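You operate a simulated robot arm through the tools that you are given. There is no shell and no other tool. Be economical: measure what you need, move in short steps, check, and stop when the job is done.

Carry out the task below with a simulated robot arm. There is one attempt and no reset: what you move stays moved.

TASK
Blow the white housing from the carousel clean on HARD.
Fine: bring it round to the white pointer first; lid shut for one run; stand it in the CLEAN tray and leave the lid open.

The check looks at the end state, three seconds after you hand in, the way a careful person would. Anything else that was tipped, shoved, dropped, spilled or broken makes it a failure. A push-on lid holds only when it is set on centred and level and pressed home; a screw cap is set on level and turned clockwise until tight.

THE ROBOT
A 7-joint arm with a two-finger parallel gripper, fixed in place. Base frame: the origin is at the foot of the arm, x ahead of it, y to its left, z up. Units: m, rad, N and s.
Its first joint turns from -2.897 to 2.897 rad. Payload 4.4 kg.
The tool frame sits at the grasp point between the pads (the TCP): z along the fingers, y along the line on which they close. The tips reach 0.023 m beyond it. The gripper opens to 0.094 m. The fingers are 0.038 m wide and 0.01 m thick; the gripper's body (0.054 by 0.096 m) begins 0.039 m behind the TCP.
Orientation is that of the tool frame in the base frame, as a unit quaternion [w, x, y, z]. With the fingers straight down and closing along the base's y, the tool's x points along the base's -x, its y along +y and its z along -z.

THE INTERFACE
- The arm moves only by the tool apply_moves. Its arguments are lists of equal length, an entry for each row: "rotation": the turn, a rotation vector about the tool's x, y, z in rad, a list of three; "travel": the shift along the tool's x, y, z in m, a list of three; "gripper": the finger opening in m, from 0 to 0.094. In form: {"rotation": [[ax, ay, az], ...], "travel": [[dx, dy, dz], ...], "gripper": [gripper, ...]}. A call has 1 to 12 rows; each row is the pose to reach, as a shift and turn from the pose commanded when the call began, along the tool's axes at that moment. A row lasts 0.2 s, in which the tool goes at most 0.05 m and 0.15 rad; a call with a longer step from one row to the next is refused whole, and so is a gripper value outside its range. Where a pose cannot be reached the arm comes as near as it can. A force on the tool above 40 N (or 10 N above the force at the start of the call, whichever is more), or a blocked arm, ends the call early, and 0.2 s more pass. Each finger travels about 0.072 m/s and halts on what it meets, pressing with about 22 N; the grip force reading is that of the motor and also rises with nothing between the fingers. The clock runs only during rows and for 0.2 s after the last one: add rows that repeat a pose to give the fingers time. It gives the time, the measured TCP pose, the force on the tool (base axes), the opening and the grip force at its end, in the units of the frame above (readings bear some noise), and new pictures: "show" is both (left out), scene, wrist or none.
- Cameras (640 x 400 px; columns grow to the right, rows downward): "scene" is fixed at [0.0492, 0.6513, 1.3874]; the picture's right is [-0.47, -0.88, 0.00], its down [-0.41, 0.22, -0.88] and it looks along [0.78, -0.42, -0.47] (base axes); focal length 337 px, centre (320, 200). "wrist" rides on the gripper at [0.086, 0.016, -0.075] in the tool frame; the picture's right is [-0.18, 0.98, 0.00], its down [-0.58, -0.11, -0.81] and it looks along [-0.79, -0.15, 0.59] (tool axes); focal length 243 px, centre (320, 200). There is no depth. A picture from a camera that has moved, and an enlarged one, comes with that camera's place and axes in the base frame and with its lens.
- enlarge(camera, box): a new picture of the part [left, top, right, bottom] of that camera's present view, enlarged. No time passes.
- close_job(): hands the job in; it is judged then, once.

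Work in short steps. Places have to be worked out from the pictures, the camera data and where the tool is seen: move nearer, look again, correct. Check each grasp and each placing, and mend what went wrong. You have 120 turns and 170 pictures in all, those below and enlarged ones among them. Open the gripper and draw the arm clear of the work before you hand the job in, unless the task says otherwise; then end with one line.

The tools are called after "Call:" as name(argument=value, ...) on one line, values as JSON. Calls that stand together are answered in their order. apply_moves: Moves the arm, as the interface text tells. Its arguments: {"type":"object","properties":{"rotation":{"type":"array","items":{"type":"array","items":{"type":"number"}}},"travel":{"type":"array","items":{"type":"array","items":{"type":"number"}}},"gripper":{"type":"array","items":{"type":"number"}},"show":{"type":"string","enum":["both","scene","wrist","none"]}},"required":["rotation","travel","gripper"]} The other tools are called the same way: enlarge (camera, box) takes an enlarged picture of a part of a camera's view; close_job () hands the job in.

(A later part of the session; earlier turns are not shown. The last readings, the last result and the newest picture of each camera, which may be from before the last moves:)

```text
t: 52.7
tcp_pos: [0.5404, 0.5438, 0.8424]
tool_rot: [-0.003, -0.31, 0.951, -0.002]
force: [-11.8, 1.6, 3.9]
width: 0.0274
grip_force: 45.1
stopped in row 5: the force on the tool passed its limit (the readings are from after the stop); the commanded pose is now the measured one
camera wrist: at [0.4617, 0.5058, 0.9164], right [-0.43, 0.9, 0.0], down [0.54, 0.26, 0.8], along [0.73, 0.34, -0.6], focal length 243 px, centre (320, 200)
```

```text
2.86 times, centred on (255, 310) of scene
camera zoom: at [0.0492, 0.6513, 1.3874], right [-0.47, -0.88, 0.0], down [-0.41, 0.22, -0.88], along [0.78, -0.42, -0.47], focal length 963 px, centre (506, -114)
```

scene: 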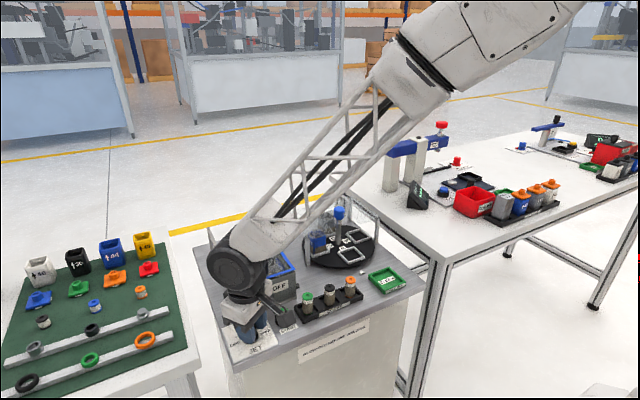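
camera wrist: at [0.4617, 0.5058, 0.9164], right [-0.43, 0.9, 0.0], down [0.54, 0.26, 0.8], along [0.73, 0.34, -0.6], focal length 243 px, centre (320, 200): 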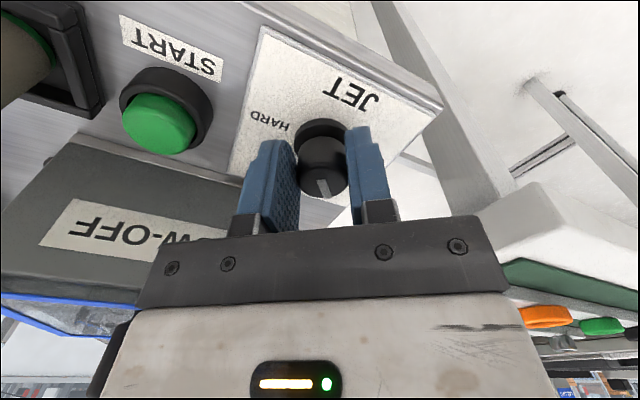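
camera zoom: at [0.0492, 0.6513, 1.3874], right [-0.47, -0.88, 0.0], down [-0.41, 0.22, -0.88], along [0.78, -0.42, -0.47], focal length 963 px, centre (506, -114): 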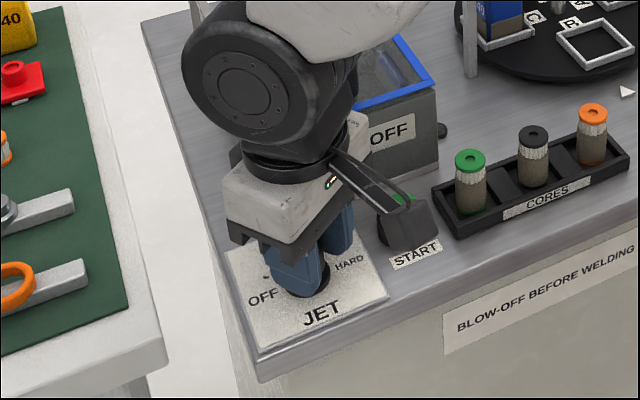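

The dial is turning with the tool. The pivot works out about 9 mm behind the TCP, so I'll continue 0.8 rad around that pivot.

Call:
apply_moves(rotation=[[0, 0, 0.08], [0, 0, 0.16], [0, 0, 0.24], [0, 0, 0.32], [0, 0, 0.4], [0, 0, 0.48], [0, 0, 0.56], [0, 0, 0.64], [0, 0, 0.72], [0, 0, 0.8]], travel=[[0, 0.0007, 0], [-0.0001, 0.0014, 0], [-0.0003, 0.0021, 0], [-0.0004, 0.0028, 0], [-0.0007, 0.0034, 0], [-0.001, 0.0041, 0], [-0.0013, 0.0047, 0], [-0.0017, 0.0053, 0], [-0.0022, 0.0058, 0], [-0.0027, 0.0063, 0]], gripper=[0.02, 0.02, 0.02, 0.02, 0.02, 0.02, 0.02, 0.02, 0.02, 0.02], show="wrist")

```text
t: 54.9
tcp_pos: [0.5387, 0.5491, 0.8425]
tool_rot: [-0.001, 0.086, 0.996, -0.002]
force: [-15.7, -2.5, 2.4]
width: 0.0276
grip_force: 45.3
camera wrist: at [0.4573, 0.5803, 0.9161], right [0.35, 0.94, -0.01], down [0.56, -0.2, 0.81], along [0.75, -0.28, -0.59], focal length 243 px, centre (320, 200)
```

wrist: 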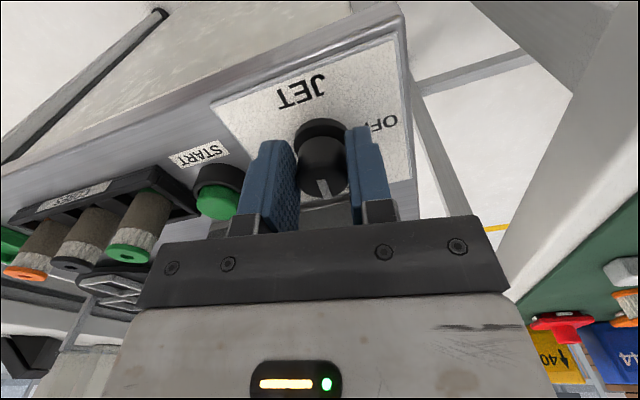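

Call:
apply_moves(rotation=[[0, 0, 0.08], [0, 0, 0.16], [0, 0, 0.24], [0, 0, 0.32], [0, 0, 0.4], [0, 0, 0.48], [0, 0, 0.56], [0, 0, 0.64], [0, 0, 0.72], [0, 0, 0.8]], travel=[[0, 0.0007, 0], [-0.0001, 0.0014, 0], [-0.0003, 0.0021, 0], [-0.0004, 0.0028, 0], [-0.0007, 0.0034, 0], [-0.001, 0.0041, 0], [-0.0013, 0.0047, 0], [-0.0017, 0.0053, 0], [-0.0022, 0.0058, 0], [-0.0027, 0.0063, 0]], gripper=[0.02, 0.02, 0.02, 0.02, 0.02, 0.02, 0.02, 0.02, 0.02, 0.02])

Call:
enlarge(camera="scene", box=[195, 270, 315, 380])

Call:
enlarge(camera="wrist", box=[220, 60, 420, 230])

```text
t: 55.8
tcp_pos: [0.5397, 0.5517, 0.8417]
tool_rot: [-0.001, 0.209, 0.978, -0.004]
force: [-4.6, -7.6, 7.5]
width: 0.0275
grip_force: 44.5
stopped in row 4: the force on the tool passed its limit (the readings are from after the stop); the commanded pose is now the measured one
camera wrist: at [0.4681, 0.6017, 0.916], right [0.57, 0.82, -0.01], down [0.49, -0.33, 0.81], along [0.66, -0.46, -0.59], focal length 243 px, centre (320, 200)
```

scene: 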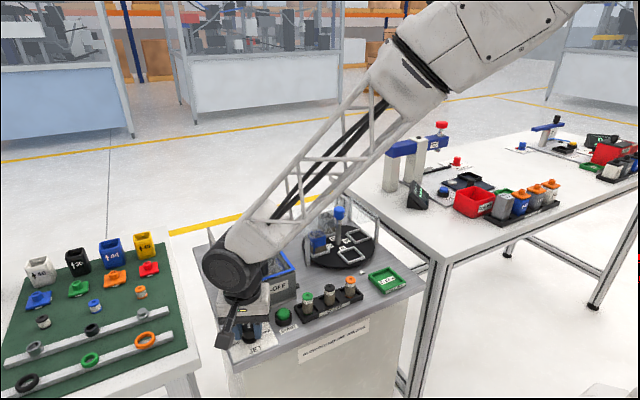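
wrist: 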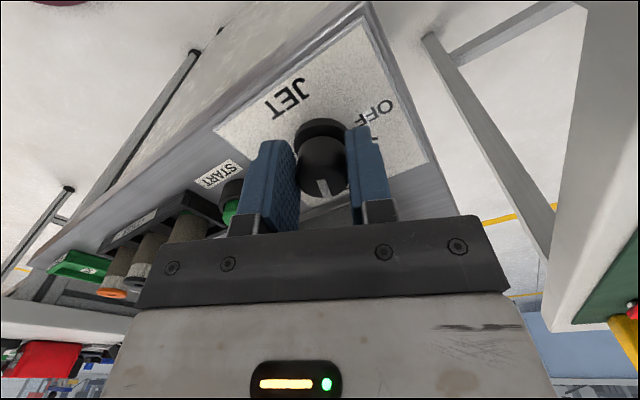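

```text
3.64 times, centred on (255, 325) of scene
camera zoom: at [0.0492, 0.6513, 1.3874], right [-0.47, -0.88, 0.0], down [-0.41, 0.22, -0.88], along [0.78, -0.42, -0.47], focal length 1225 px, centre (556, -254)
```

zoom: 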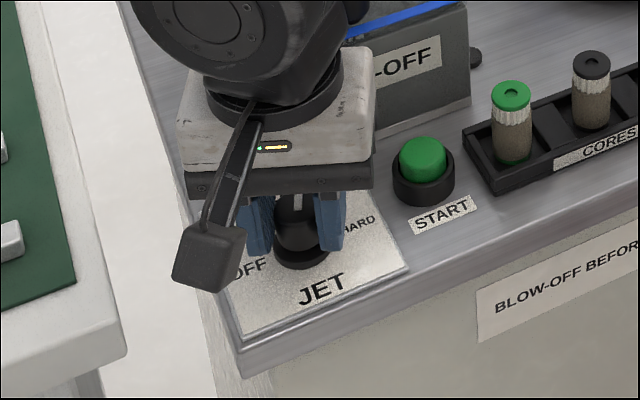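

```text
2.35 times, centred on (320, 145) of wrist
camera zoom: at [0.4681, 0.6017, 0.916], right [0.57, 0.82, -0.01], down [0.49, -0.33, 0.81], along [0.66, -0.46, -0.59], focal length 571 px, centre (320, 329)
```

zoom: 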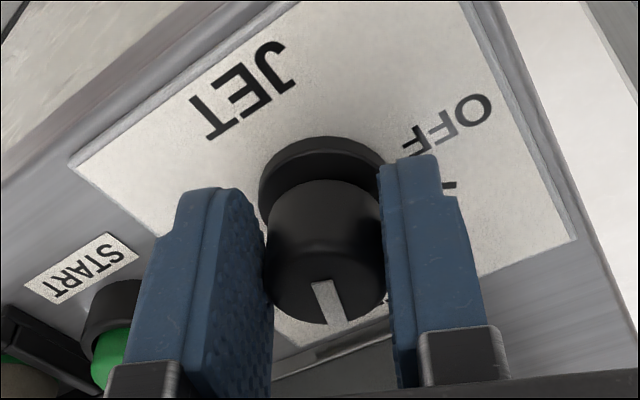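

The pointer is now about -24° and HARD is at about -57 to -60°. Continuing about 0.55 rad.

Call:
apply_moves(rotation=[[0, 0, 0.06], [0, 0, 0.12], [0, 0, 0.18], [0, 0, 0.24], [0, 0, 0.3], [0, 0, 0.36], [0, 0, 0.42], [0, 0, 0.48], [0, 0, 0.54]], travel=[[0, 0.0006, 0], [-0.0001, 0.0011, 0], [-0.0002, 0.0016, 0], [-0.0003, 0.0021, 0], [-0.0004, 0.0026, 0], [-0.0006, 0.0031, 0], [-0.0008, 0.0036, 0], [-0.001, 0.0041, 0], [-0.0013, 0.0046, 0]], gripper=[0.022, 0.022, 0.022, 0.022, 0.022, 0.022, 0.022, 0.022, 0.022], show="none")

Call:
enlarge(camera="wrist", box=[220, 60, 420, 230])

Call:
enlarge(camera="scene", box=[205, 300, 305, 370])

```text
t: 57.3
tcp_pos: [0.5403, 0.5544, 0.8419]
tool_rot: [-0.001, 0.389, 0.921, -0.004]
force: [-7.2, -4.9, 6.0]
width: 0.0275
grip_force: 44.6
stopped in row 7: the force on the tool passed its limit (the readings are from after the stop); the commanded pose is now the measured one
```

```text
2.35 times, centred on (320, 145) of wrist
camera zoom: at [0.4934, 0.6273, 0.9157], right [0.83, 0.55, -0.01], down [0.33, -0.49, 0.81], along [0.44, -0.68, -0.59], focal length 571 px, centre (320, 329)
```

zoom: 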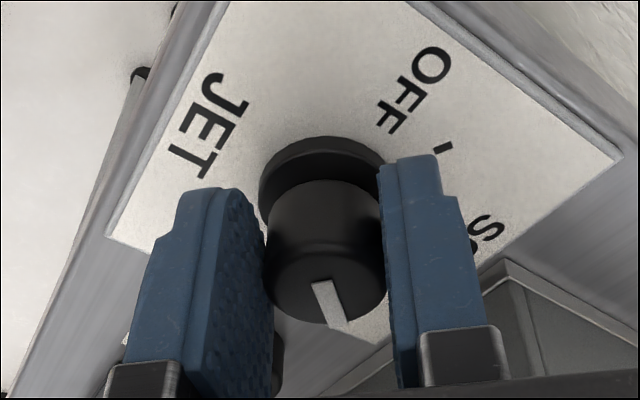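

```text
5.71 times, centred on (255, 335) of scene
camera zoom: at [0.0492, 0.6513, 1.3874], right [-0.47, -0.88, 0.0], down [-0.41, 0.22, -0.88], along [0.78, -0.42, -0.47], focal length 1925 px, centre (691, -571)
```

zoom: 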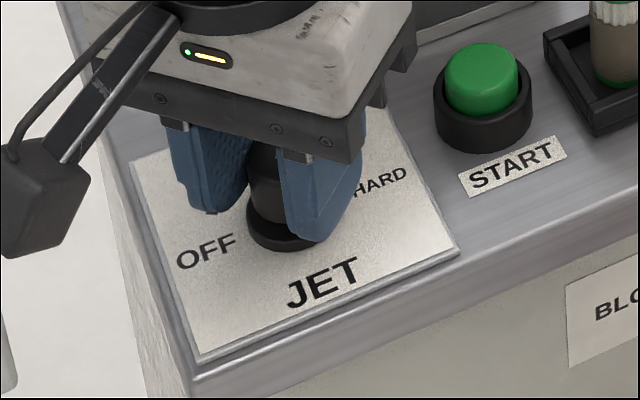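

Call:
apply_moves(rotation=[[0, 0, 0.05], [0, 0, 0.1], [0, 0, 0.15]], travel=[[0, 0.0005, 0], [-0.0001, 0.001, 0], [-0.0001, 0.0014, 0]], gripper=[0.022, 0.022, 0.022], show="none")

Call:
apply_moves(rotation=[[0, 0, 0], [0, 0, 0], [0, 0, 0], [0, 0, 0], [0, 0, 0], [0, 0, 0]], travel=[[0, 0, 0], [0, 0, 0], [0, 0, -0.03], [0, 0, -0.07], [0.03, 0, -0.1], [0.06, 0, -0.12]], gripper=[0.045, 0.055, 0.055, 0.055, 0.055, 0.055], show="wrist")

Call:
enlarge(camera="scene", box=[205, 300, 305, 370])

Call:
enlarge(camera="wrist", box=[240, 0, 420, 130])

```text
t: 58.1
tcp_pos: [0.5422, 0.5548, 0.842]
tool_rot: [0.0, 0.458, 0.889, -0.005]
force: [10.9, -12.0, -2.0]
width: 0.0278
grip_force: 44.6
```

```text
t: 59.5
tcp_pos: [0.5095, 0.6018, 0.9631]
tool_rot: [0.0, 0.457, 0.89, -0.004]
force: [0.0, 0.9, 0.1]
width: 0.055
grip_force: 0.0
camera wrist: at [0.4727, 0.6815, 1.036], right [0.91, 0.42, -0.01], down [0.25, -0.53, 0.81], along [0.34, -0.73, -0.59], focal length 243 px, centre (320, 200)
```

wrist: 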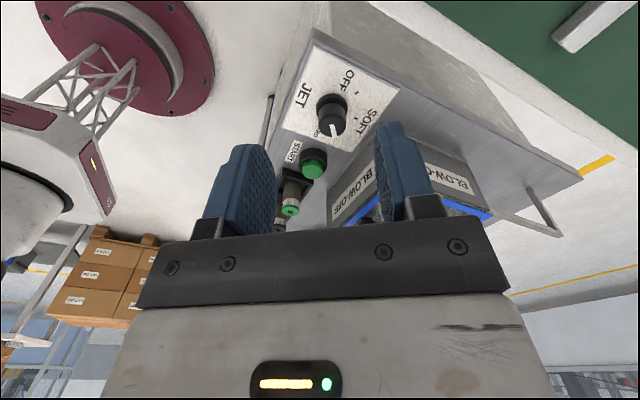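

```text
5.71 times, centred on (255, 335) of scene
camera zoom: at [0.0492, 0.6513, 1.3874], right [-0.47, -0.88, 0.0], down [-0.41, 0.22, -0.88], along [0.78, -0.42, -0.47], focal length 1925 px, centre (691, -571)
```

zoom: 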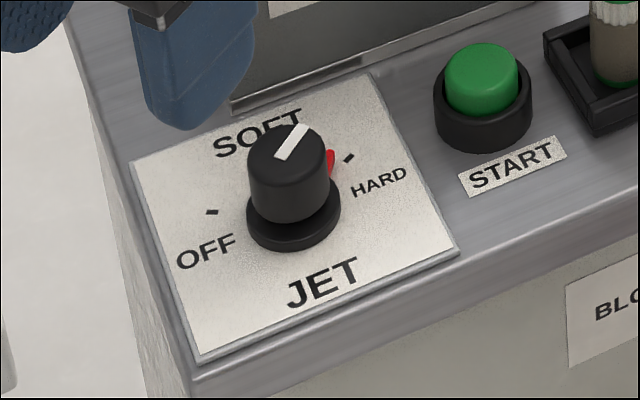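

```text
3.08 times, centred on (330, 65) of wrist
camera zoom: at [0.4727, 0.6815, 1.036], right [0.91, 0.42, -0.01], down [0.25, -0.53, 0.81], along [0.34, -0.73, -0.59], focal length 746 px, centre (289, 615)
```

zoom: 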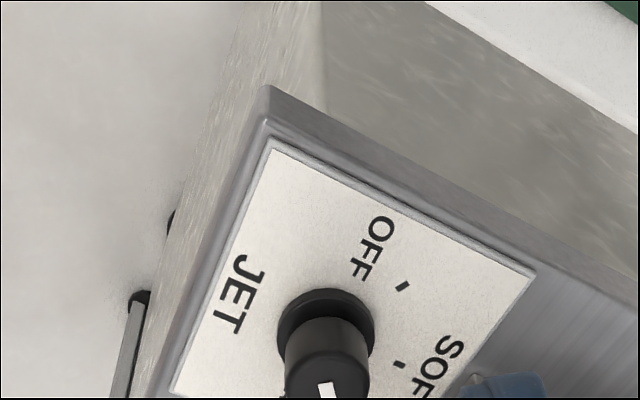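

Call:
enlarge(camera="wrist", box=[290, 60, 390, 150])

Call:
enlarge(camera="scene", box=[235, 310, 275, 350])

```text
4.44 times, centred on (340, 105) of wrist
camera zoom: at [0.4727, 0.6815, 1.036], right [0.91, 0.42, -0.01], down [0.25, -0.53, 0.81], along [0.34, -0.73, -0.59], focal length 1078 px, centre (231, 622)
```

zoom: 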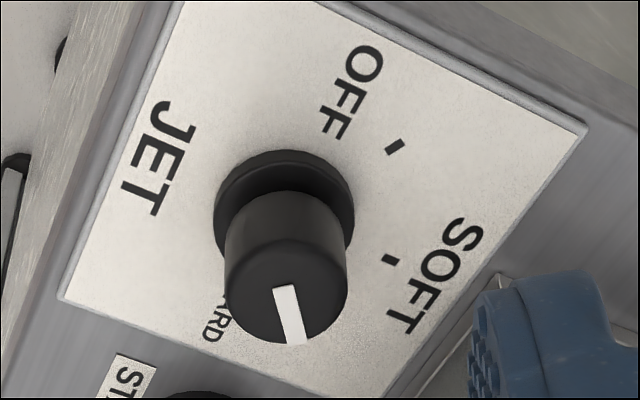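

```text
10.00 times, centred on (255, 330) of scene
camera zoom: at [0.0492, 0.6513, 1.3874], right [-0.47, -0.88, 0.0], down [-0.41, 0.22, -0.88], along [0.78, -0.42, -0.47], focal length 3369 px, centre (970, -1100)
```

zoom: 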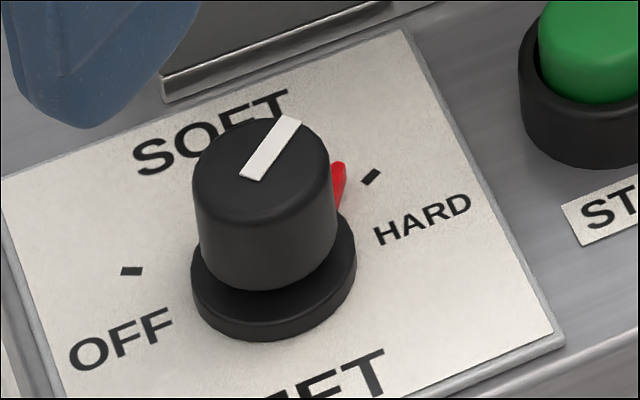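

Geometry of the tick marks (±60° around SOFT) shows the pointer about 10° short of HARD. I'll return to the same grip and turn 0.19 rad more.

Call:
apply_moves(rotation=[[0, 0, 0], [0, 0, 0], [0, 0, 0], [0, 0, 0], [0, 0, 0], [0, 0, 0], [0, 0, 0], [0, 0, 0]], travel=[[-0.03, 0, 0.02], [-0.06, 0, 0.05], [-0.06, 0, 0.09], [-0.06, 0, 0.119], [-0.06, 0, 0.119], [-0.06, 0, 0.119], [-0.06, 0, 0.119], [-0.06, 0, 0.119]], gripper=[0.055, 0.055, 0.055, 0.055, 0.04, 0.025, 0.02, 0.02], show="none")

Call:
apply_moves(rotation=[[0, 0, 0.05], [0, 0, 0.1], [0, 0, 0.15], [0, 0, 0.19]], travel=[[0, 0.0005, 0], [0, 0.0009, 0], [-0.0001, 0.0014, 0], [-0.0002, 0.0017, 0]], gripper=[0.02, 0.02, 0.02, 0.02], show="none")

```text
t: 61.3
tcp_pos: [0.5438, 0.5558, 0.8438]
tool_rot: [-0.001, 0.457, 0.89, -0.005]
force: [-18.1, -16.9, 6.4]
width: 0.0312
grip_force: 12.1
```

```text
t: 62.3
tcp_pos: [0.5446, 0.5559, 0.8426]
tool_rot: [-0.001, 0.541, 0.841, -0.004]
force: [-17.0, -17.1, 5.1]
width: 0.0301
grip_force: 11.4
```

Call:
enlarge(camera="wrist", box=[220, 60, 420, 230])

Call:
enlarge(camera="scene", box=[225, 300, 285, 360])

```text
2.35 times, centred on (320, 145) of wrist
camera zoom: at [0.524, 0.6412, 0.9171], right [0.97, 0.24, -0.01], down [0.15, -0.57, 0.81], along [0.19, -0.79, -0.59], focal length 571 px, centre (320, 329)
```

zoom: 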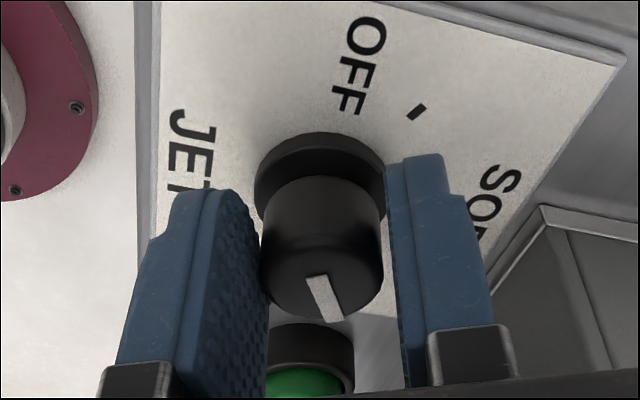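

```text
6.67 times, centred on (255, 330) of scene
camera zoom: at [0.0492, 0.6513, 1.3874], right [-0.47, -0.88, 0.0], down [-0.41, 0.22, -0.88], along [0.78, -0.42, -0.47], focal length 2246 px, centre (753, -667)
```

zoom: 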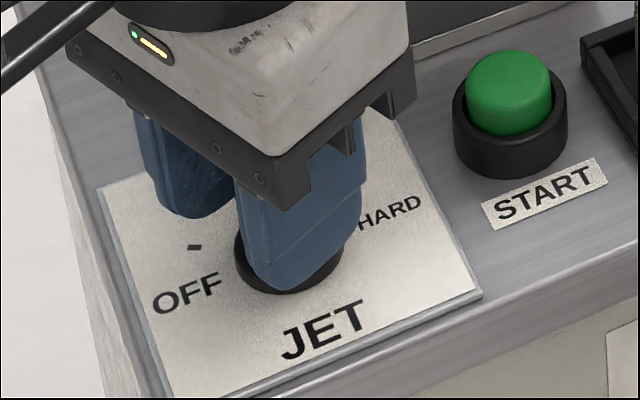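

The white line kept its angle in the tool frame, so it turned the full amount. I'll release and inspect.

Call:
apply_moves(rotation=[[0, 0, 0], [0, 0, 0], [0, 0, 0], [0, 0, 0], [0, 0, 0], [0, 0, 0]], travel=[[0, -0.001, 0], [0, -0.001, 0], [0, 0, -0.03], [0, 0, -0.07], [0.02, 0, -0.1], [0.06, 0, -0.12]], gripper=[0.045, 0.055, 0.055, 0.055, 0.055, 0.055], show="none")

Call:
enlarge(camera="scene", box=[235, 310, 275, 350])

```text
t: 63.7
tcp_pos: [0.5184, 0.6122, 0.9636]
tool_rot: [0.001, 0.539, 0.842, -0.004]
force: [-0.8, -0.3, 0.0]
width: 0.0549
grip_force: 0.0
```

```text
10.00 times, centred on (255, 330) of scene
camera zoom: at [0.0492, 0.6513, 1.3874], right [-0.47, -0.88, 0.0], down [-0.41, 0.22, -0.88], along [0.78, -0.42, -0.47], focal length 3369 px, centre (970, -1100)
```

zoom: 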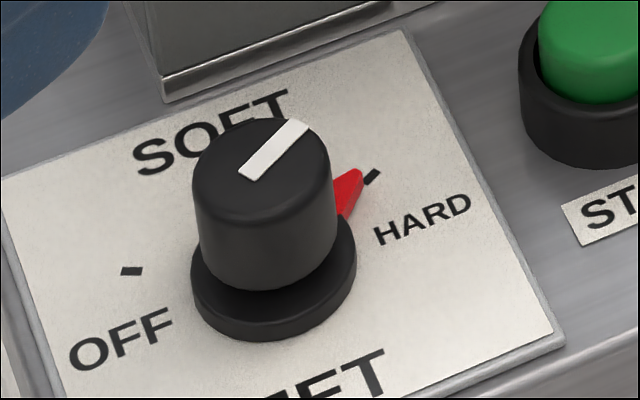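

The red pointer now meets the HARD tick (within about 3°). Next I'll close the fingers and move above START, at about (0.552, 0.469).

Call:
apply_moves(rotation=[[0, 0, -0.12], [0, 0, -0.24], [0, 0, -0.36], [0, 0, -0.48], [0, 0, -0.6], [0, 0, -0.72], [0, 0, -0.84], [0, 0, -0.96], [0, 0, -1.08], [0, 0, -1.14]], travel=[[-0.015, -0.003, 0], [-0.03, -0.006, 0], [-0.045, -0.009, 0], [-0.06, -0.012, 0], [-0.075, -0.015, 0], [-0.09, -0.018, 0], [-0.105, -0.021, 0.01], [-0.12, -0.024, 0.02], [-0.133, -0.027, 0.03], [-0.144, -0.029, 0.04]], gripper=[0.05, 0.04, 0.03, 0.02, 0.01, 0, 0, 0, 0, 0])

Call:
enlarge(camera="scene", box=[225, 240, 325, 350])

```text
t: 65.9
tcp_pos: [0.5529, 0.4686, 0.9245]
tool_rot: [-0.002, -0.001, 1.0, -0.003]
force: [0.4, 1.8, -0.2]
width: 0.0
grip_force: 22.3
camera wrist: at [0.4663, 0.484, 0.9986], right [0.18, 0.98, -0.01], down [0.58, -0.1, 0.8], along [0.79, -0.15, -0.59], focal length 243 px, centre (320, 200)
```

scene: 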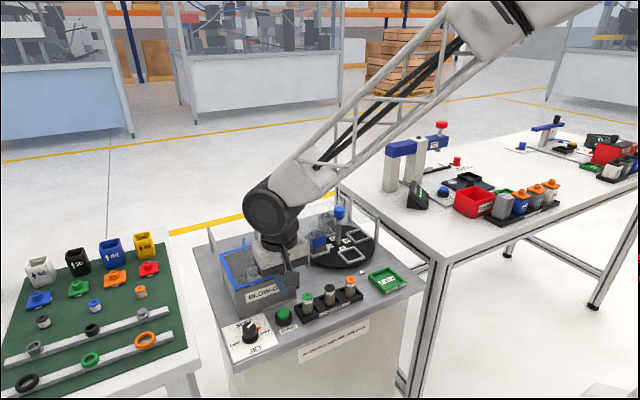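
wrist: 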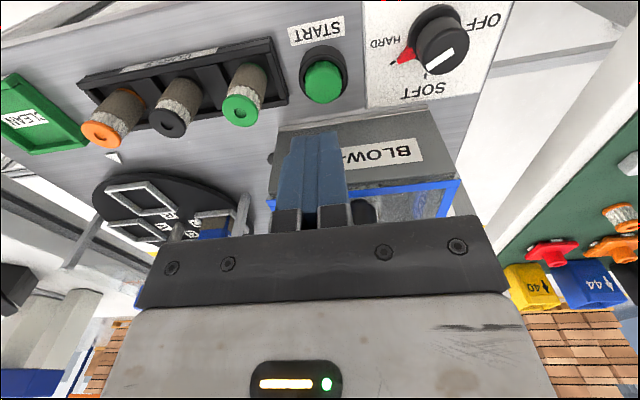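

```text
3.64 times, centred on (275, 295) of scene
camera zoom: at [0.0492, 0.6513, 1.3874], right [-0.47, -0.88, 0.0], down [-0.41, 0.22, -0.88], along [0.78, -0.42, -0.47], focal length 1225 px, centre (484, -146)
```

zoom: 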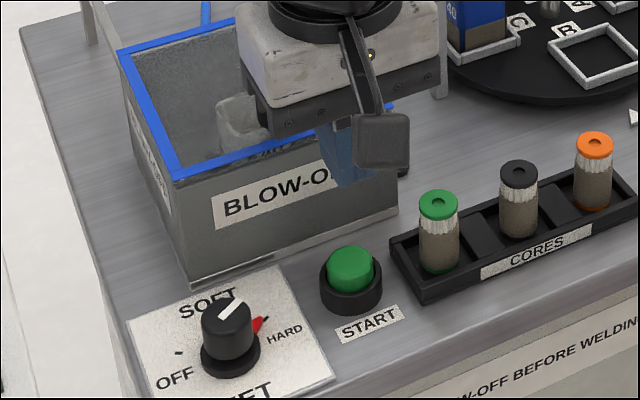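

The wrist view confirms the red pointer sits on the HARD mark and START is straight below at (0.553, 0.469). Pressing down now.

Call:
apply_moves(rotation=[[0, 0, 0], [0, 0, 0], [0, 0, 0], [0, 0, 0], [0, 0, 0], [0, 0, 0], [0, 0, 0], [0, 0, 0], [0, 0, 0]], travel=[[0, 0, 0.035], [0, 0, 0.06], [0, 0, 0.066], [0, 0, 0.069], [0, 0, 0.072], [0, 0, 0.074], [0, 0, 0.076], [0, 0, 0.078], [0, 0, 0.08]], gripper=[0, 0, 0, 0, 0, 0, 0, 0, 0])

Call:
enlarge(camera="scene", box=[215, 230, 325, 350])

```text
t: 67.9
tcp_pos: [0.554, 0.4683, 0.8424]
tool_rot: [-0.001, -0.001, 1.0, -0.004]
force: [0.8, 1.6, 2.4]
width: 0.0
grip_force: 21.7
camera wrist: at [0.4677, 0.4838, 0.9179], right [0.18, 0.98, -0.01], down [0.58, -0.1, 0.8], along [0.79, -0.15, -0.59], focal length 243 px, centre (320, 200)
```

scene: 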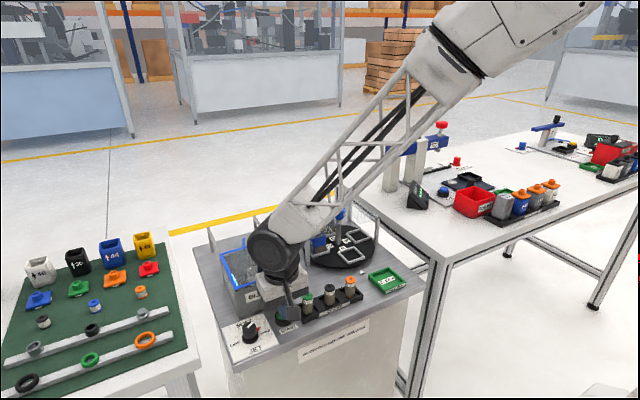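
wrist: 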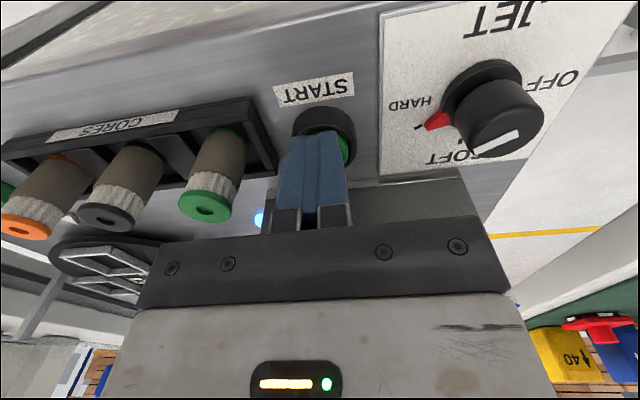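

```text
3.33 times, centred on (270, 290) of scene
camera zoom: at [0.0492, 0.6513, 1.3874], right [-0.47, -0.88, 0.0], down [-0.41, 0.22, -0.88], along [0.78, -0.42, -0.47], focal length 1123 px, centre (487, -100)
```

zoom: 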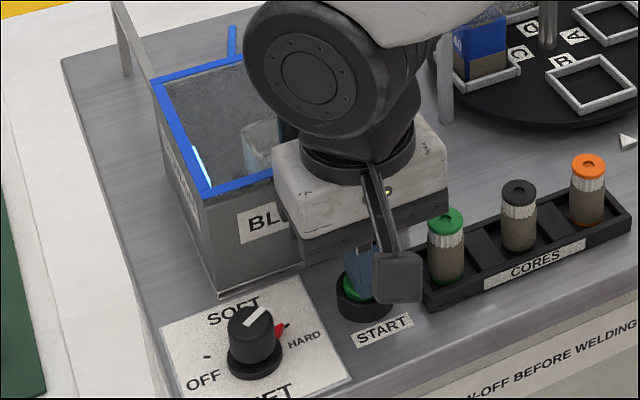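

It started: the blue jets glow and the side lamp is lit. I'll lift off straight away and wait for the run to finish.

Call:
apply_moves(rotation=[[0, 0, 0], [0, 0, 0], [0, 0, 0], [0, 0, 0], [0, 0, 0], [0, 0, 0], [0, 0, 0], [0, 0, 0]], travel=[[0, 0, -0.03], [0, 0, -0.07], [0, 0, -0.11], [0.04, 0, -0.14], [0.08, 0, -0.14], [0.08, 0, -0.14], [0.08, 0, -0.14], [0.08, 0, -0.14]], gripper=[0, 0, 0, 0.02, 0.04, 0.06, 0.06, 0.06])

Call:
enlarge(camera="scene", box=[215, 230, 325, 350])

```text
t: 69.7
tcp_pos: [0.4734, 0.4686, 0.9819]
tool_rot: [-0.002, -0.001, 1.0, -0.004]
force: [0.5, 0.0, 0.2]
width: 0.0601
grip_force: 0.0
camera wrist: at [0.3879, 0.484, 1.0562], right [0.18, 0.98, -0.01], down [0.58, -0.1, 0.8], along [0.79, -0.15, -0.59], focal length 243 px, centre (320, 200)
```

scene: 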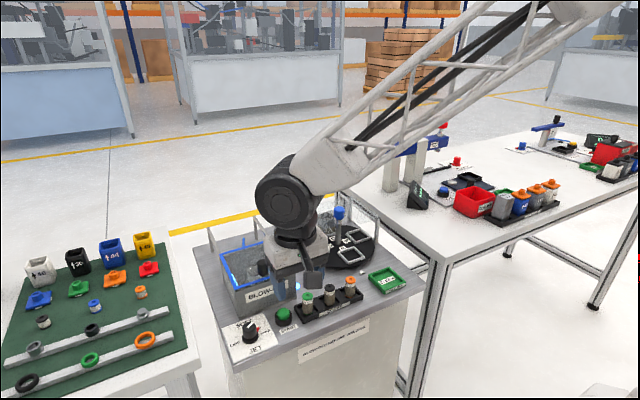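
wrist: 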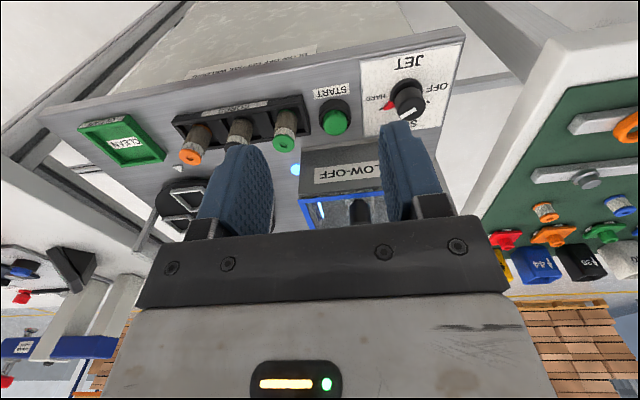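

```text
3.33 times, centred on (270, 290) of scene
camera zoom: at [0.0492, 0.6513, 1.3874], right [-0.47, -0.88, 0.0], down [-0.41, 0.22, -0.88], along [0.78, -0.42, -0.47], focal length 1123 px, centre (487, -100)
```

zoom: 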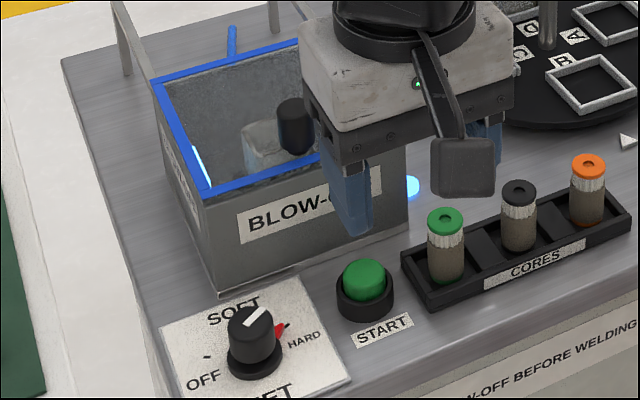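

The lamp is still lit. Waiting in place for it to go out.

Call:
apply_moves(rotation=[[0, 0, 0], [0, 0, 0], [0, 0, 0], [0, 0, 0], [0, 0, 0], [0, 0, 0], [0, 0, 0], [0, 0, 0], [0, 0, 0], [0, 0, 0], [0, 0, 0], [0, 0, 0]], travel=[[0, 0, 0], [0, 0, 0], [0, 0, 0], [0, 0, 0], [0, 0, 0], [0, 0, 0], [0, 0, 0], [0, 0, 0], [0, 0, 0], [0, 0, 0], [0, 0, 0], [0, 0, 0]], gripper=[0.06, 0.06, 0.06, 0.06, 0.06, 0.06, 0.06, 0.06, 0.06, 0.06, 0.06, 0.06], show="wrist")

```text
t: 72.3
tcp_pos: [0.4741, 0.4675, 0.9814]
tool_rot: [-0.002, 0.0, 1.0, -0.003]
force: [-0.1, 1.3, 0.9]
width: 0.0599
grip_force: 0.0
camera wrist: at [0.388, 0.484, 1.0562], right [0.18, 0.98, -0.01], down [0.58, -0.1, 0.8], along [0.79, -0.15, -0.59], focal length 243 px, centre (320, 200)
```

wrist: 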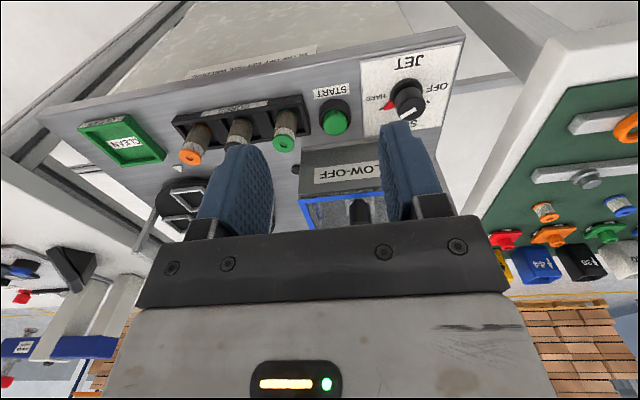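

The lamp is off and the run is done. Going back to the lid knob at (0.617, 0.4855) to reopen the lid.

Call:
apply_moves(rotation=[[0, 0, 0], [0, 0, 0], [0, 0, 0], [0, 0, 0], [0, 0, 0], [0, 0, 0], [0, 0, 0], [0, 0, 0], [0, 0, 0], [0, 0, 0]], travel=[[-0.035, 0.005, 0], [-0.07, 0.01, 0], [-0.105, 0.015, 0], [-0.143, 0.018, 0], [-0.143, 0.018, 0.035], [-0.143, 0.018, 0.068], [-0.143, 0.018, 0.068], [-0.143, 0.018, 0.068], [-0.143, 0.018, 0.068], [-0.143, 0.018, 0.068]], gripper=[0.06, 0.06, 0.06, 0.06, 0.06, 0.06, 0.045, 0.03, 0.015, 0.015], show="wrist")

```text
t: 74.5
tcp_pos: [0.6172, 0.4856, 0.9148]
tool_rot: [-0.003, 0.0, 1.0, -0.003]
force: [0.4, -28.2, 3.4]
width: 0.0239
grip_force: 44.8
camera wrist: at [0.531, 0.5017, 0.9901], right [0.18, 0.98, -0.01], down [0.59, -0.1, 0.8], along [0.79, -0.15, -0.59], focal length 243 px, centre (320, 200)
```

wrist: 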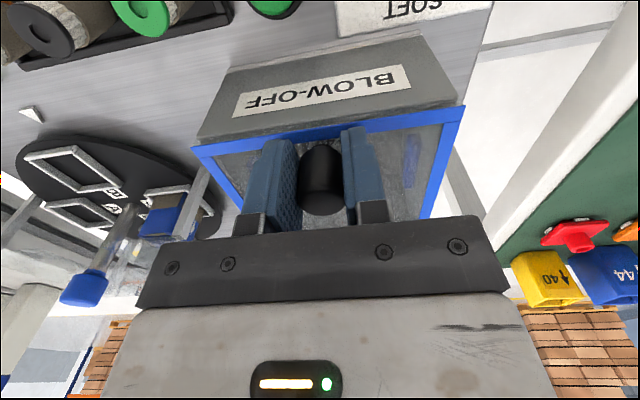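

The knob is gripped again. Sliding the lid fully back (+x 0.14 m).

Call:
apply_moves(rotation=[[0, 0, 0], [0, 0, 0], [0, 0, 0], [0, 0, 0], [0, 0, 0], [0, 0, 0], [0, 0, 0], [0, 0, 0], [0, 0, 0], [0, 0, 0], [0, 0, 0]], travel=[[-0.006, -0.0012, 0], [-0.02, -0.0012, 0], [-0.035, -0.0012, 0], [-0.05, -0.0012, 0], [-0.065, -0.0012, 0], [-0.08, -0.0012, 0], [-0.095, -0.0012, 0], [-0.11, -0.0012, 0], [-0.123, -0.0012, 0], [-0.133, -0.0012, 0], [-0.14, -0.0012, 0]], gripper=[0.015, 0.015, 0.015, 0.015, 0.015, 0.015, 0.015, 0.015, 0.015, 0.015, 0.015])

Call:
enlarge(camera="scene", box=[200, 190, 310, 300])

```text
t: 75.7
tcp_pos: [0.6815, 0.4852, 0.9146]
tool_rot: [0.0, 0.0, 1.0, -0.002]
force: [-0.2, 6.4, 0.2]
width: 0.024
grip_force: 45.3
stopped in row 6: the force on the tool passed its limit (the readings are from after the stop); the commanded pose is now the measured one
camera wrist: at [0.5953, 0.5013, 0.9896], right [0.18, 0.98, 0.0], down [0.58, -0.11, 0.81], along [0.79, -0.15, -0.59], focal length 243 px, centre (320, 200)
```

scene: 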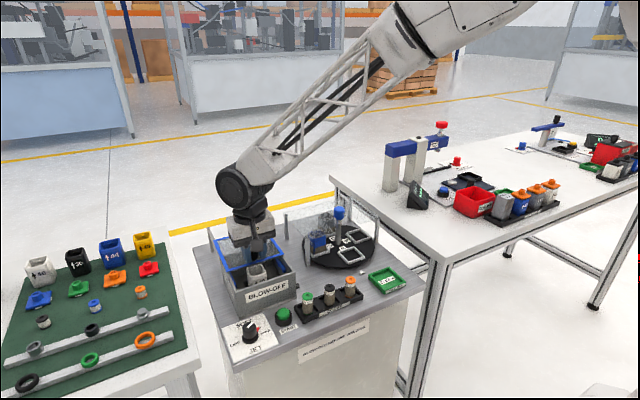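
wrist: 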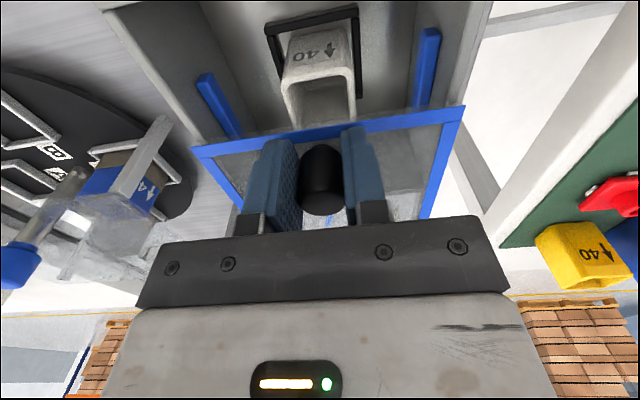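

```text
3.64 times, centred on (255, 245) of scene
camera zoom: at [0.0492, 0.6513, 1.3874], right [-0.47, -0.88, 0.0], down [-0.41, 0.22, -0.88], along [0.78, -0.42, -0.47], focal length 1225 px, centre (556, 36)
```

zoom: 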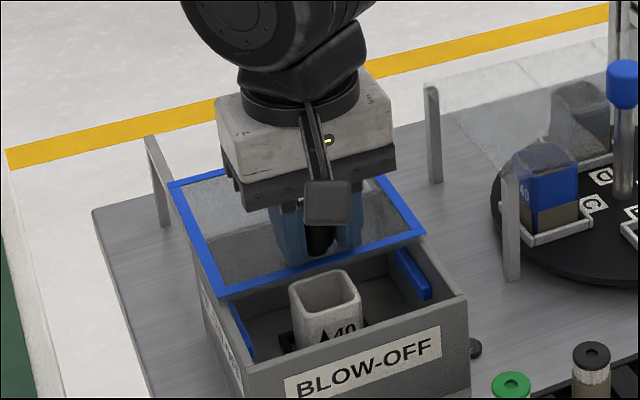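

The housing is visibly clean. Continuing to slide the lid the remaining 0.076 m.

Call:
apply_moves(rotation=[[0, 0, 0], [0, 0, 0], [0, 0, 0], [0, 0, 0], [0, 0, 0], [0, 0, 0], [0, 0, 0], [0, 0, 0]], travel=[[-0.008, 0.0003, 0], [-0.018, 0.0003, 0], [-0.028, 0.0003, 0], [-0.038, 0.0003, 0], [-0.048, 0.0003, 0], [-0.058, 0.0003, 0], [-0.068, 0.0003, 0], [-0.076, 0.0003, 0]], gripper=[0.018, 0.018, 0.018, 0.018, 0.018, 0.018, 0.018, 0.018], show="none")

Call:
enlarge(camera="scene", box=[200, 190, 310, 300])

```text
t: 77.6
tcp_pos: [0.756, 0.4846, 0.9142]
tool_rot: [-0.003, 0.0, 1.0, -0.002]
force: [-9.2, -9.9, 7.5]
width: 0.0238
grip_force: 44.8
stopped in row 8: the force on the tool passed its limit (the readings are from after the stop); the commanded pose is now the measured one
```

```text
3.64 times, centred on (255, 245) of scene
camera zoom: at [0.0492, 0.6513, 1.3874], right [-0.47, -0.88, 0.0], down [-0.41, 0.22, -0.88], along [0.78, -0.42, -0.47], focal length 1225 px, centre (556, 36)
```

zoom: 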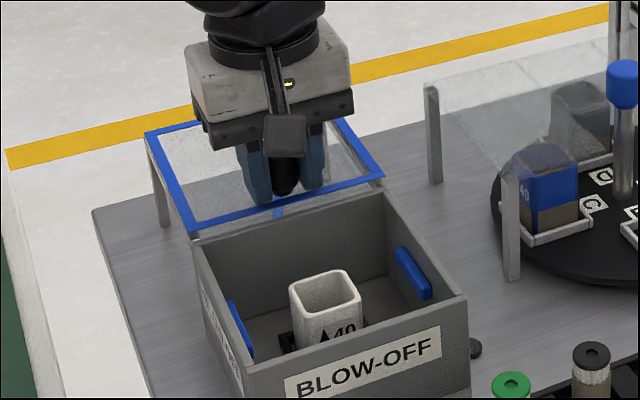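

The lid is fully open at its stop. Releasing, rising, and moving over the housing.

Call:
apply_moves(rotation=[[0, 0, 0], [0, 0, 0], [0, 0, 0], [0, 0, 0], [0, 0, 0], [0, 0, 0], [0, 0, 0]], travel=[[0, 0, 0], [0, 0, 0], [0, 0, -0.035], [0, 0, -0.07], [0.04, 0.001, -0.07], [0.075, 0.002, -0.07], [0.088, 0.002, -0.07]], gripper=[0.045, 0.06, 0.065, 0.065, 0.065, 0.065, 0.065])

Call:
enlarge(camera="wrist", box=[220, 0, 440, 160])

```text
t: 79.2
tcp_pos: [0.6685, 0.4903, 0.9871]
tool_rot: [-0.002, 0.0, 1.0, -0.003]
force: [-0.2, -0.1, 0.7]
width: 0.065
grip_force: 0.0
camera wrist: at [0.5827, 0.5054, 1.0614], right [0.18, 0.98, -0.01], down [0.58, -0.1, 0.81], along [0.79, -0.15, -0.59], focal length 243 px, centre (320, 200)
```

scene: 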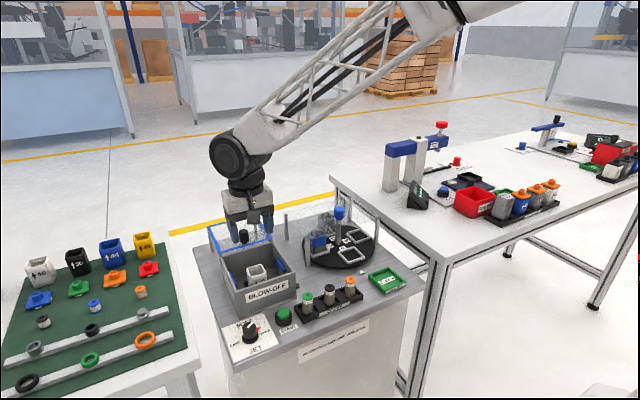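
wrist: 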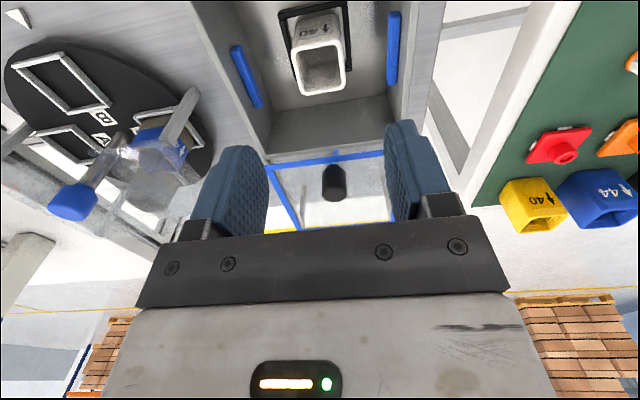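

```text
2.50 times, centred on (330, 80) of wrist
camera zoom: at [0.5827, 0.5054, 1.0614], right [0.18, 0.98, -0.01], down [0.58, -0.1, 0.81], along [0.79, -0.15, -0.59], focal length 606 px, centre (295, 500)
```

zoom: 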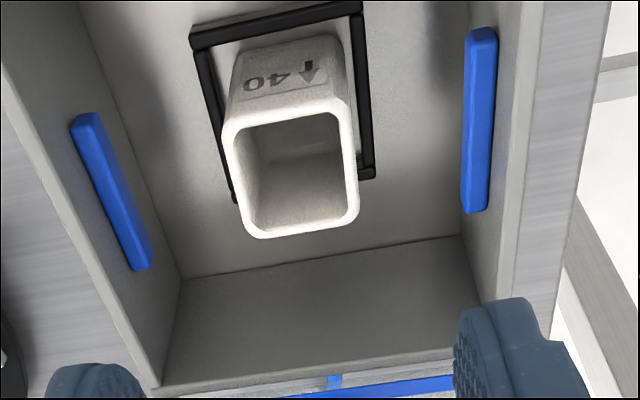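

The housing is at about (0.671, 0.487). Descending to the placing height and closing.

Call:
apply_moves(rotation=[[0, 0, 0], [0, 0, 0], [0, 0, 0], [0, 0, 0], [0, 0, 0], [0, 0, 0], [0, 0, 0], [0, 0, 0], [0, 0, 0]], travel=[[-0.001, -0.003, 0.035], [-0.001, -0.003, 0.07], [-0.001, -0.003, 0.105], [-0.001, -0.003, 0.134], [-0.001, -0.003, 0.134], [-0.001, -0.003, 0.134], [-0.001, -0.003, 0.134], [-0.001, -0.003, 0.134], [-0.001, -0.003, 0.134]], gripper=[0.065, 0.065, 0.065, 0.065, 0.05, 0.03, 0.01, 0, 0])

```text
t: 81.2
tcp_pos: [0.6693, 0.4858, 0.8495]
tool_rot: [0.0, -0.001, 1.0, -0.003]
force: [0.0, -0.6, -0.2]
width: 0.0394
grip_force: 22.2
camera wrist: at [0.583, 0.5015, 0.9239], right [0.18, 0.98, -0.01], down [0.58, -0.1, 0.81], along [0.79, -0.15, -0.59], focal length 243 px, centre (320, 200)
```

scene: 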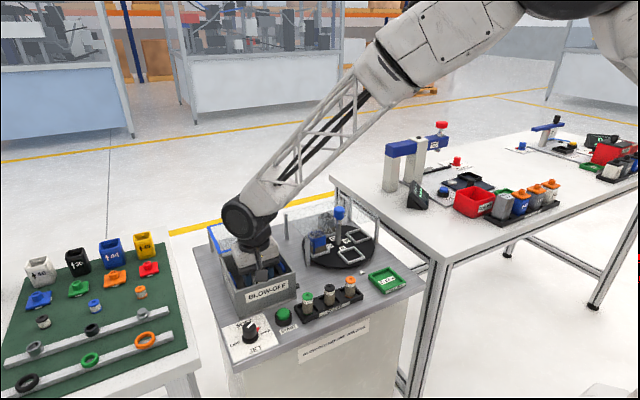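
wrist: 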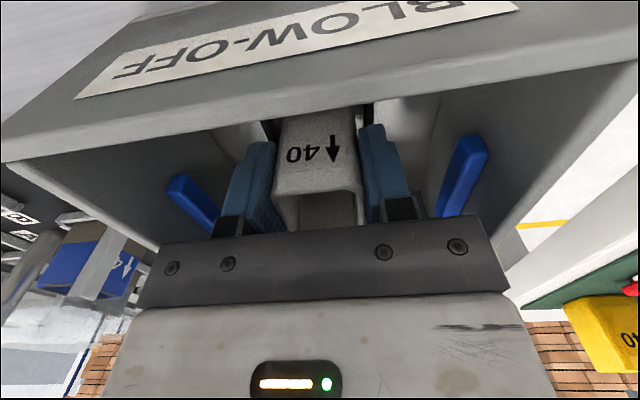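

Gripped cleanly (39.4 mm). Lifting slowly out of the box.

Call:
apply_moves(rotation=[[0, 0, 0], [0, 0, 0], [0, 0, 0], [0, 0, 0], [0, 0, 0], [0, 0, 0], [0, 0, 0], [0, 0, 0], [0, 0, 0], [0, 0, 0], [0, 0, 0], [0, 0, 0]], travel=[[0, 0, -0.003], [0, 0, -0.008], [0, 0, -0.014], [0, 0, -0.022], [0, 0, -0.031], [0, 0, -0.041], [0, 0, -0.052], [0, 0, -0.064], [0, 0, -0.077], [0, 0, -0.09], [0, 0, -0.105], [0, 0, -0.12]], gripper=[0, 0, 0, 0, 0, 0, 0, 0, 0, 0, 0, 0], show="none")

Call:
enlarge(camera="scene", box=[200, 180, 310, 300])

```text
t: 83.8
tcp_pos: [0.6718, 0.4829, 0.97]
tool_rot: [-0.001, 0.0, 1.0, -0.003]
force: [-0.2, 0.5, -0.2]
width: 0.0397
grip_force: 22.1
```

```text
3.33 times, centred on (255, 240) of scene
camera zoom: at [0.0492, 0.6513, 1.3874], right [-0.47, -0.88, 0.0], down [-0.41, 0.22, -0.88], along [0.78, -0.42, -0.47], focal length 1123 px, centre (537, 67)
```

zoom: 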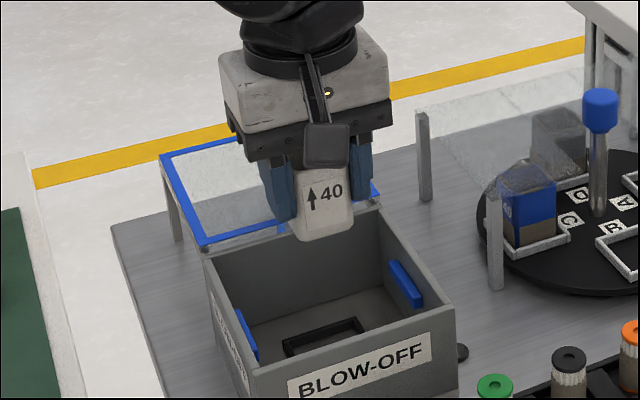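

Held well. Carrying it slowly toward the CLEAN tray, stopping short to measure the tray.

Call:
apply_moves(rotation=[[0, 0, 0], [0, 0, 0], [0, 0, 0], [0, 0, 0], [0, 0, 0], [0, 0, 0], [0, 0, 0], [0, 0, 0], [0, 0, 0], [0, 0, 0], [0, 0, 0], [0, 0, 0]], travel=[[0.007, -0.013, 0], [0.019, -0.036, 0], [0.033, -0.063, 0], [0.048, -0.092, 0], [0.063, -0.12, 0], [0.078, -0.149, 0], [0.093, -0.178, 0], [0.108, -0.207, 0], [0.123, -0.235, 0], [0.138, -0.264, 0], [0.147, -0.282, 0], [0.152, -0.291, 0]], gripper=[0, 0, 0, 0, 0, 0, 0, 0, 0, 0, 0, 0])

Call:
enlarge(camera="wrist", box=[220, 0, 440, 160])

Call:
enlarge(camera="scene", box=[330, 200, 430, 310])

```text
t: 86.4
tcp_pos: [0.5189, 0.1946, 0.9741]
tool_rot: [0.0, 0.0, 1.0, -0.003]
force: [0.3, 0.2, -0.6]
width: 0.0394
grip_force: 21.9
camera wrist: at [0.4328, 0.2107, 1.048], right [0.18, 0.98, -0.01], down [0.58, -0.1, 0.81], along [0.79, -0.15, -0.59], focal length 243 px, centre (320, 200)
```

scene: 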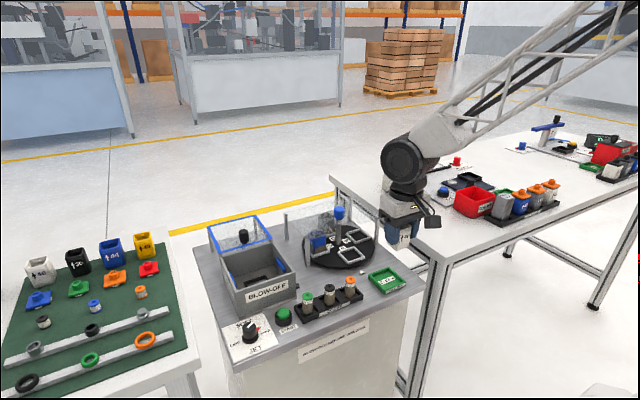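
wrist: 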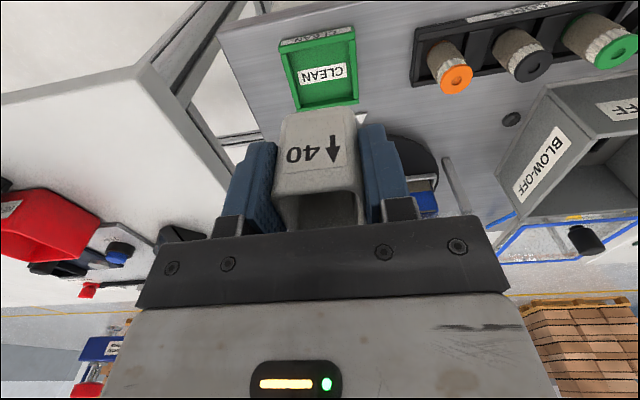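

```text
2.50 times, centred on (330, 80) of wrist
camera zoom: at [0.4328, 0.2107, 1.048], right [0.18, 0.98, -0.01], down [0.58, -0.1, 0.81], along [0.79, -0.15, -0.59], focal length 606 px, centre (295, 500)
```

zoom: 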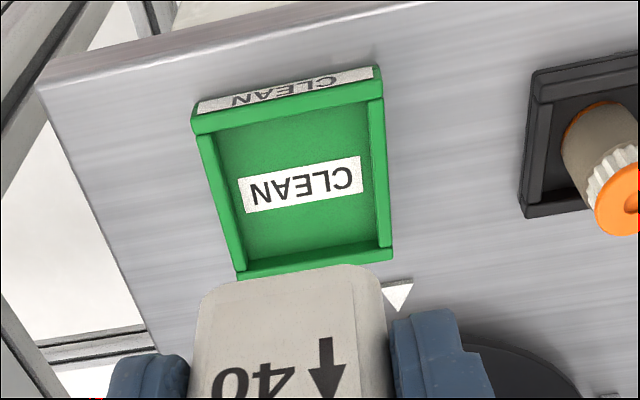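

```text
3.64 times, centred on (380, 255) of scene
camera zoom: at [0.0492, 0.6513, 1.3874], right [-0.47, -0.88, 0.0], down [-0.41, 0.22, -0.88], along [0.78, -0.42, -0.47], focal length 1225 px, centre (102, 0)
```

zoom: 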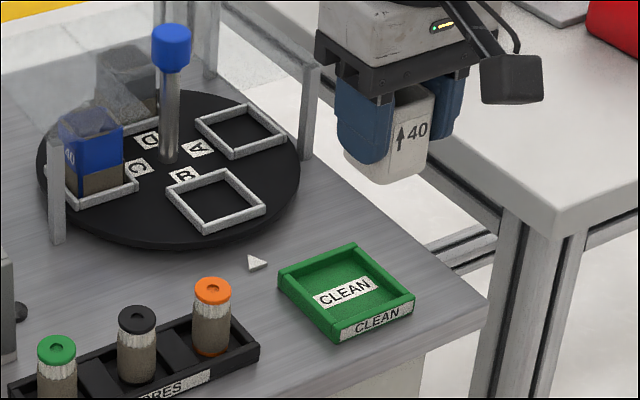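

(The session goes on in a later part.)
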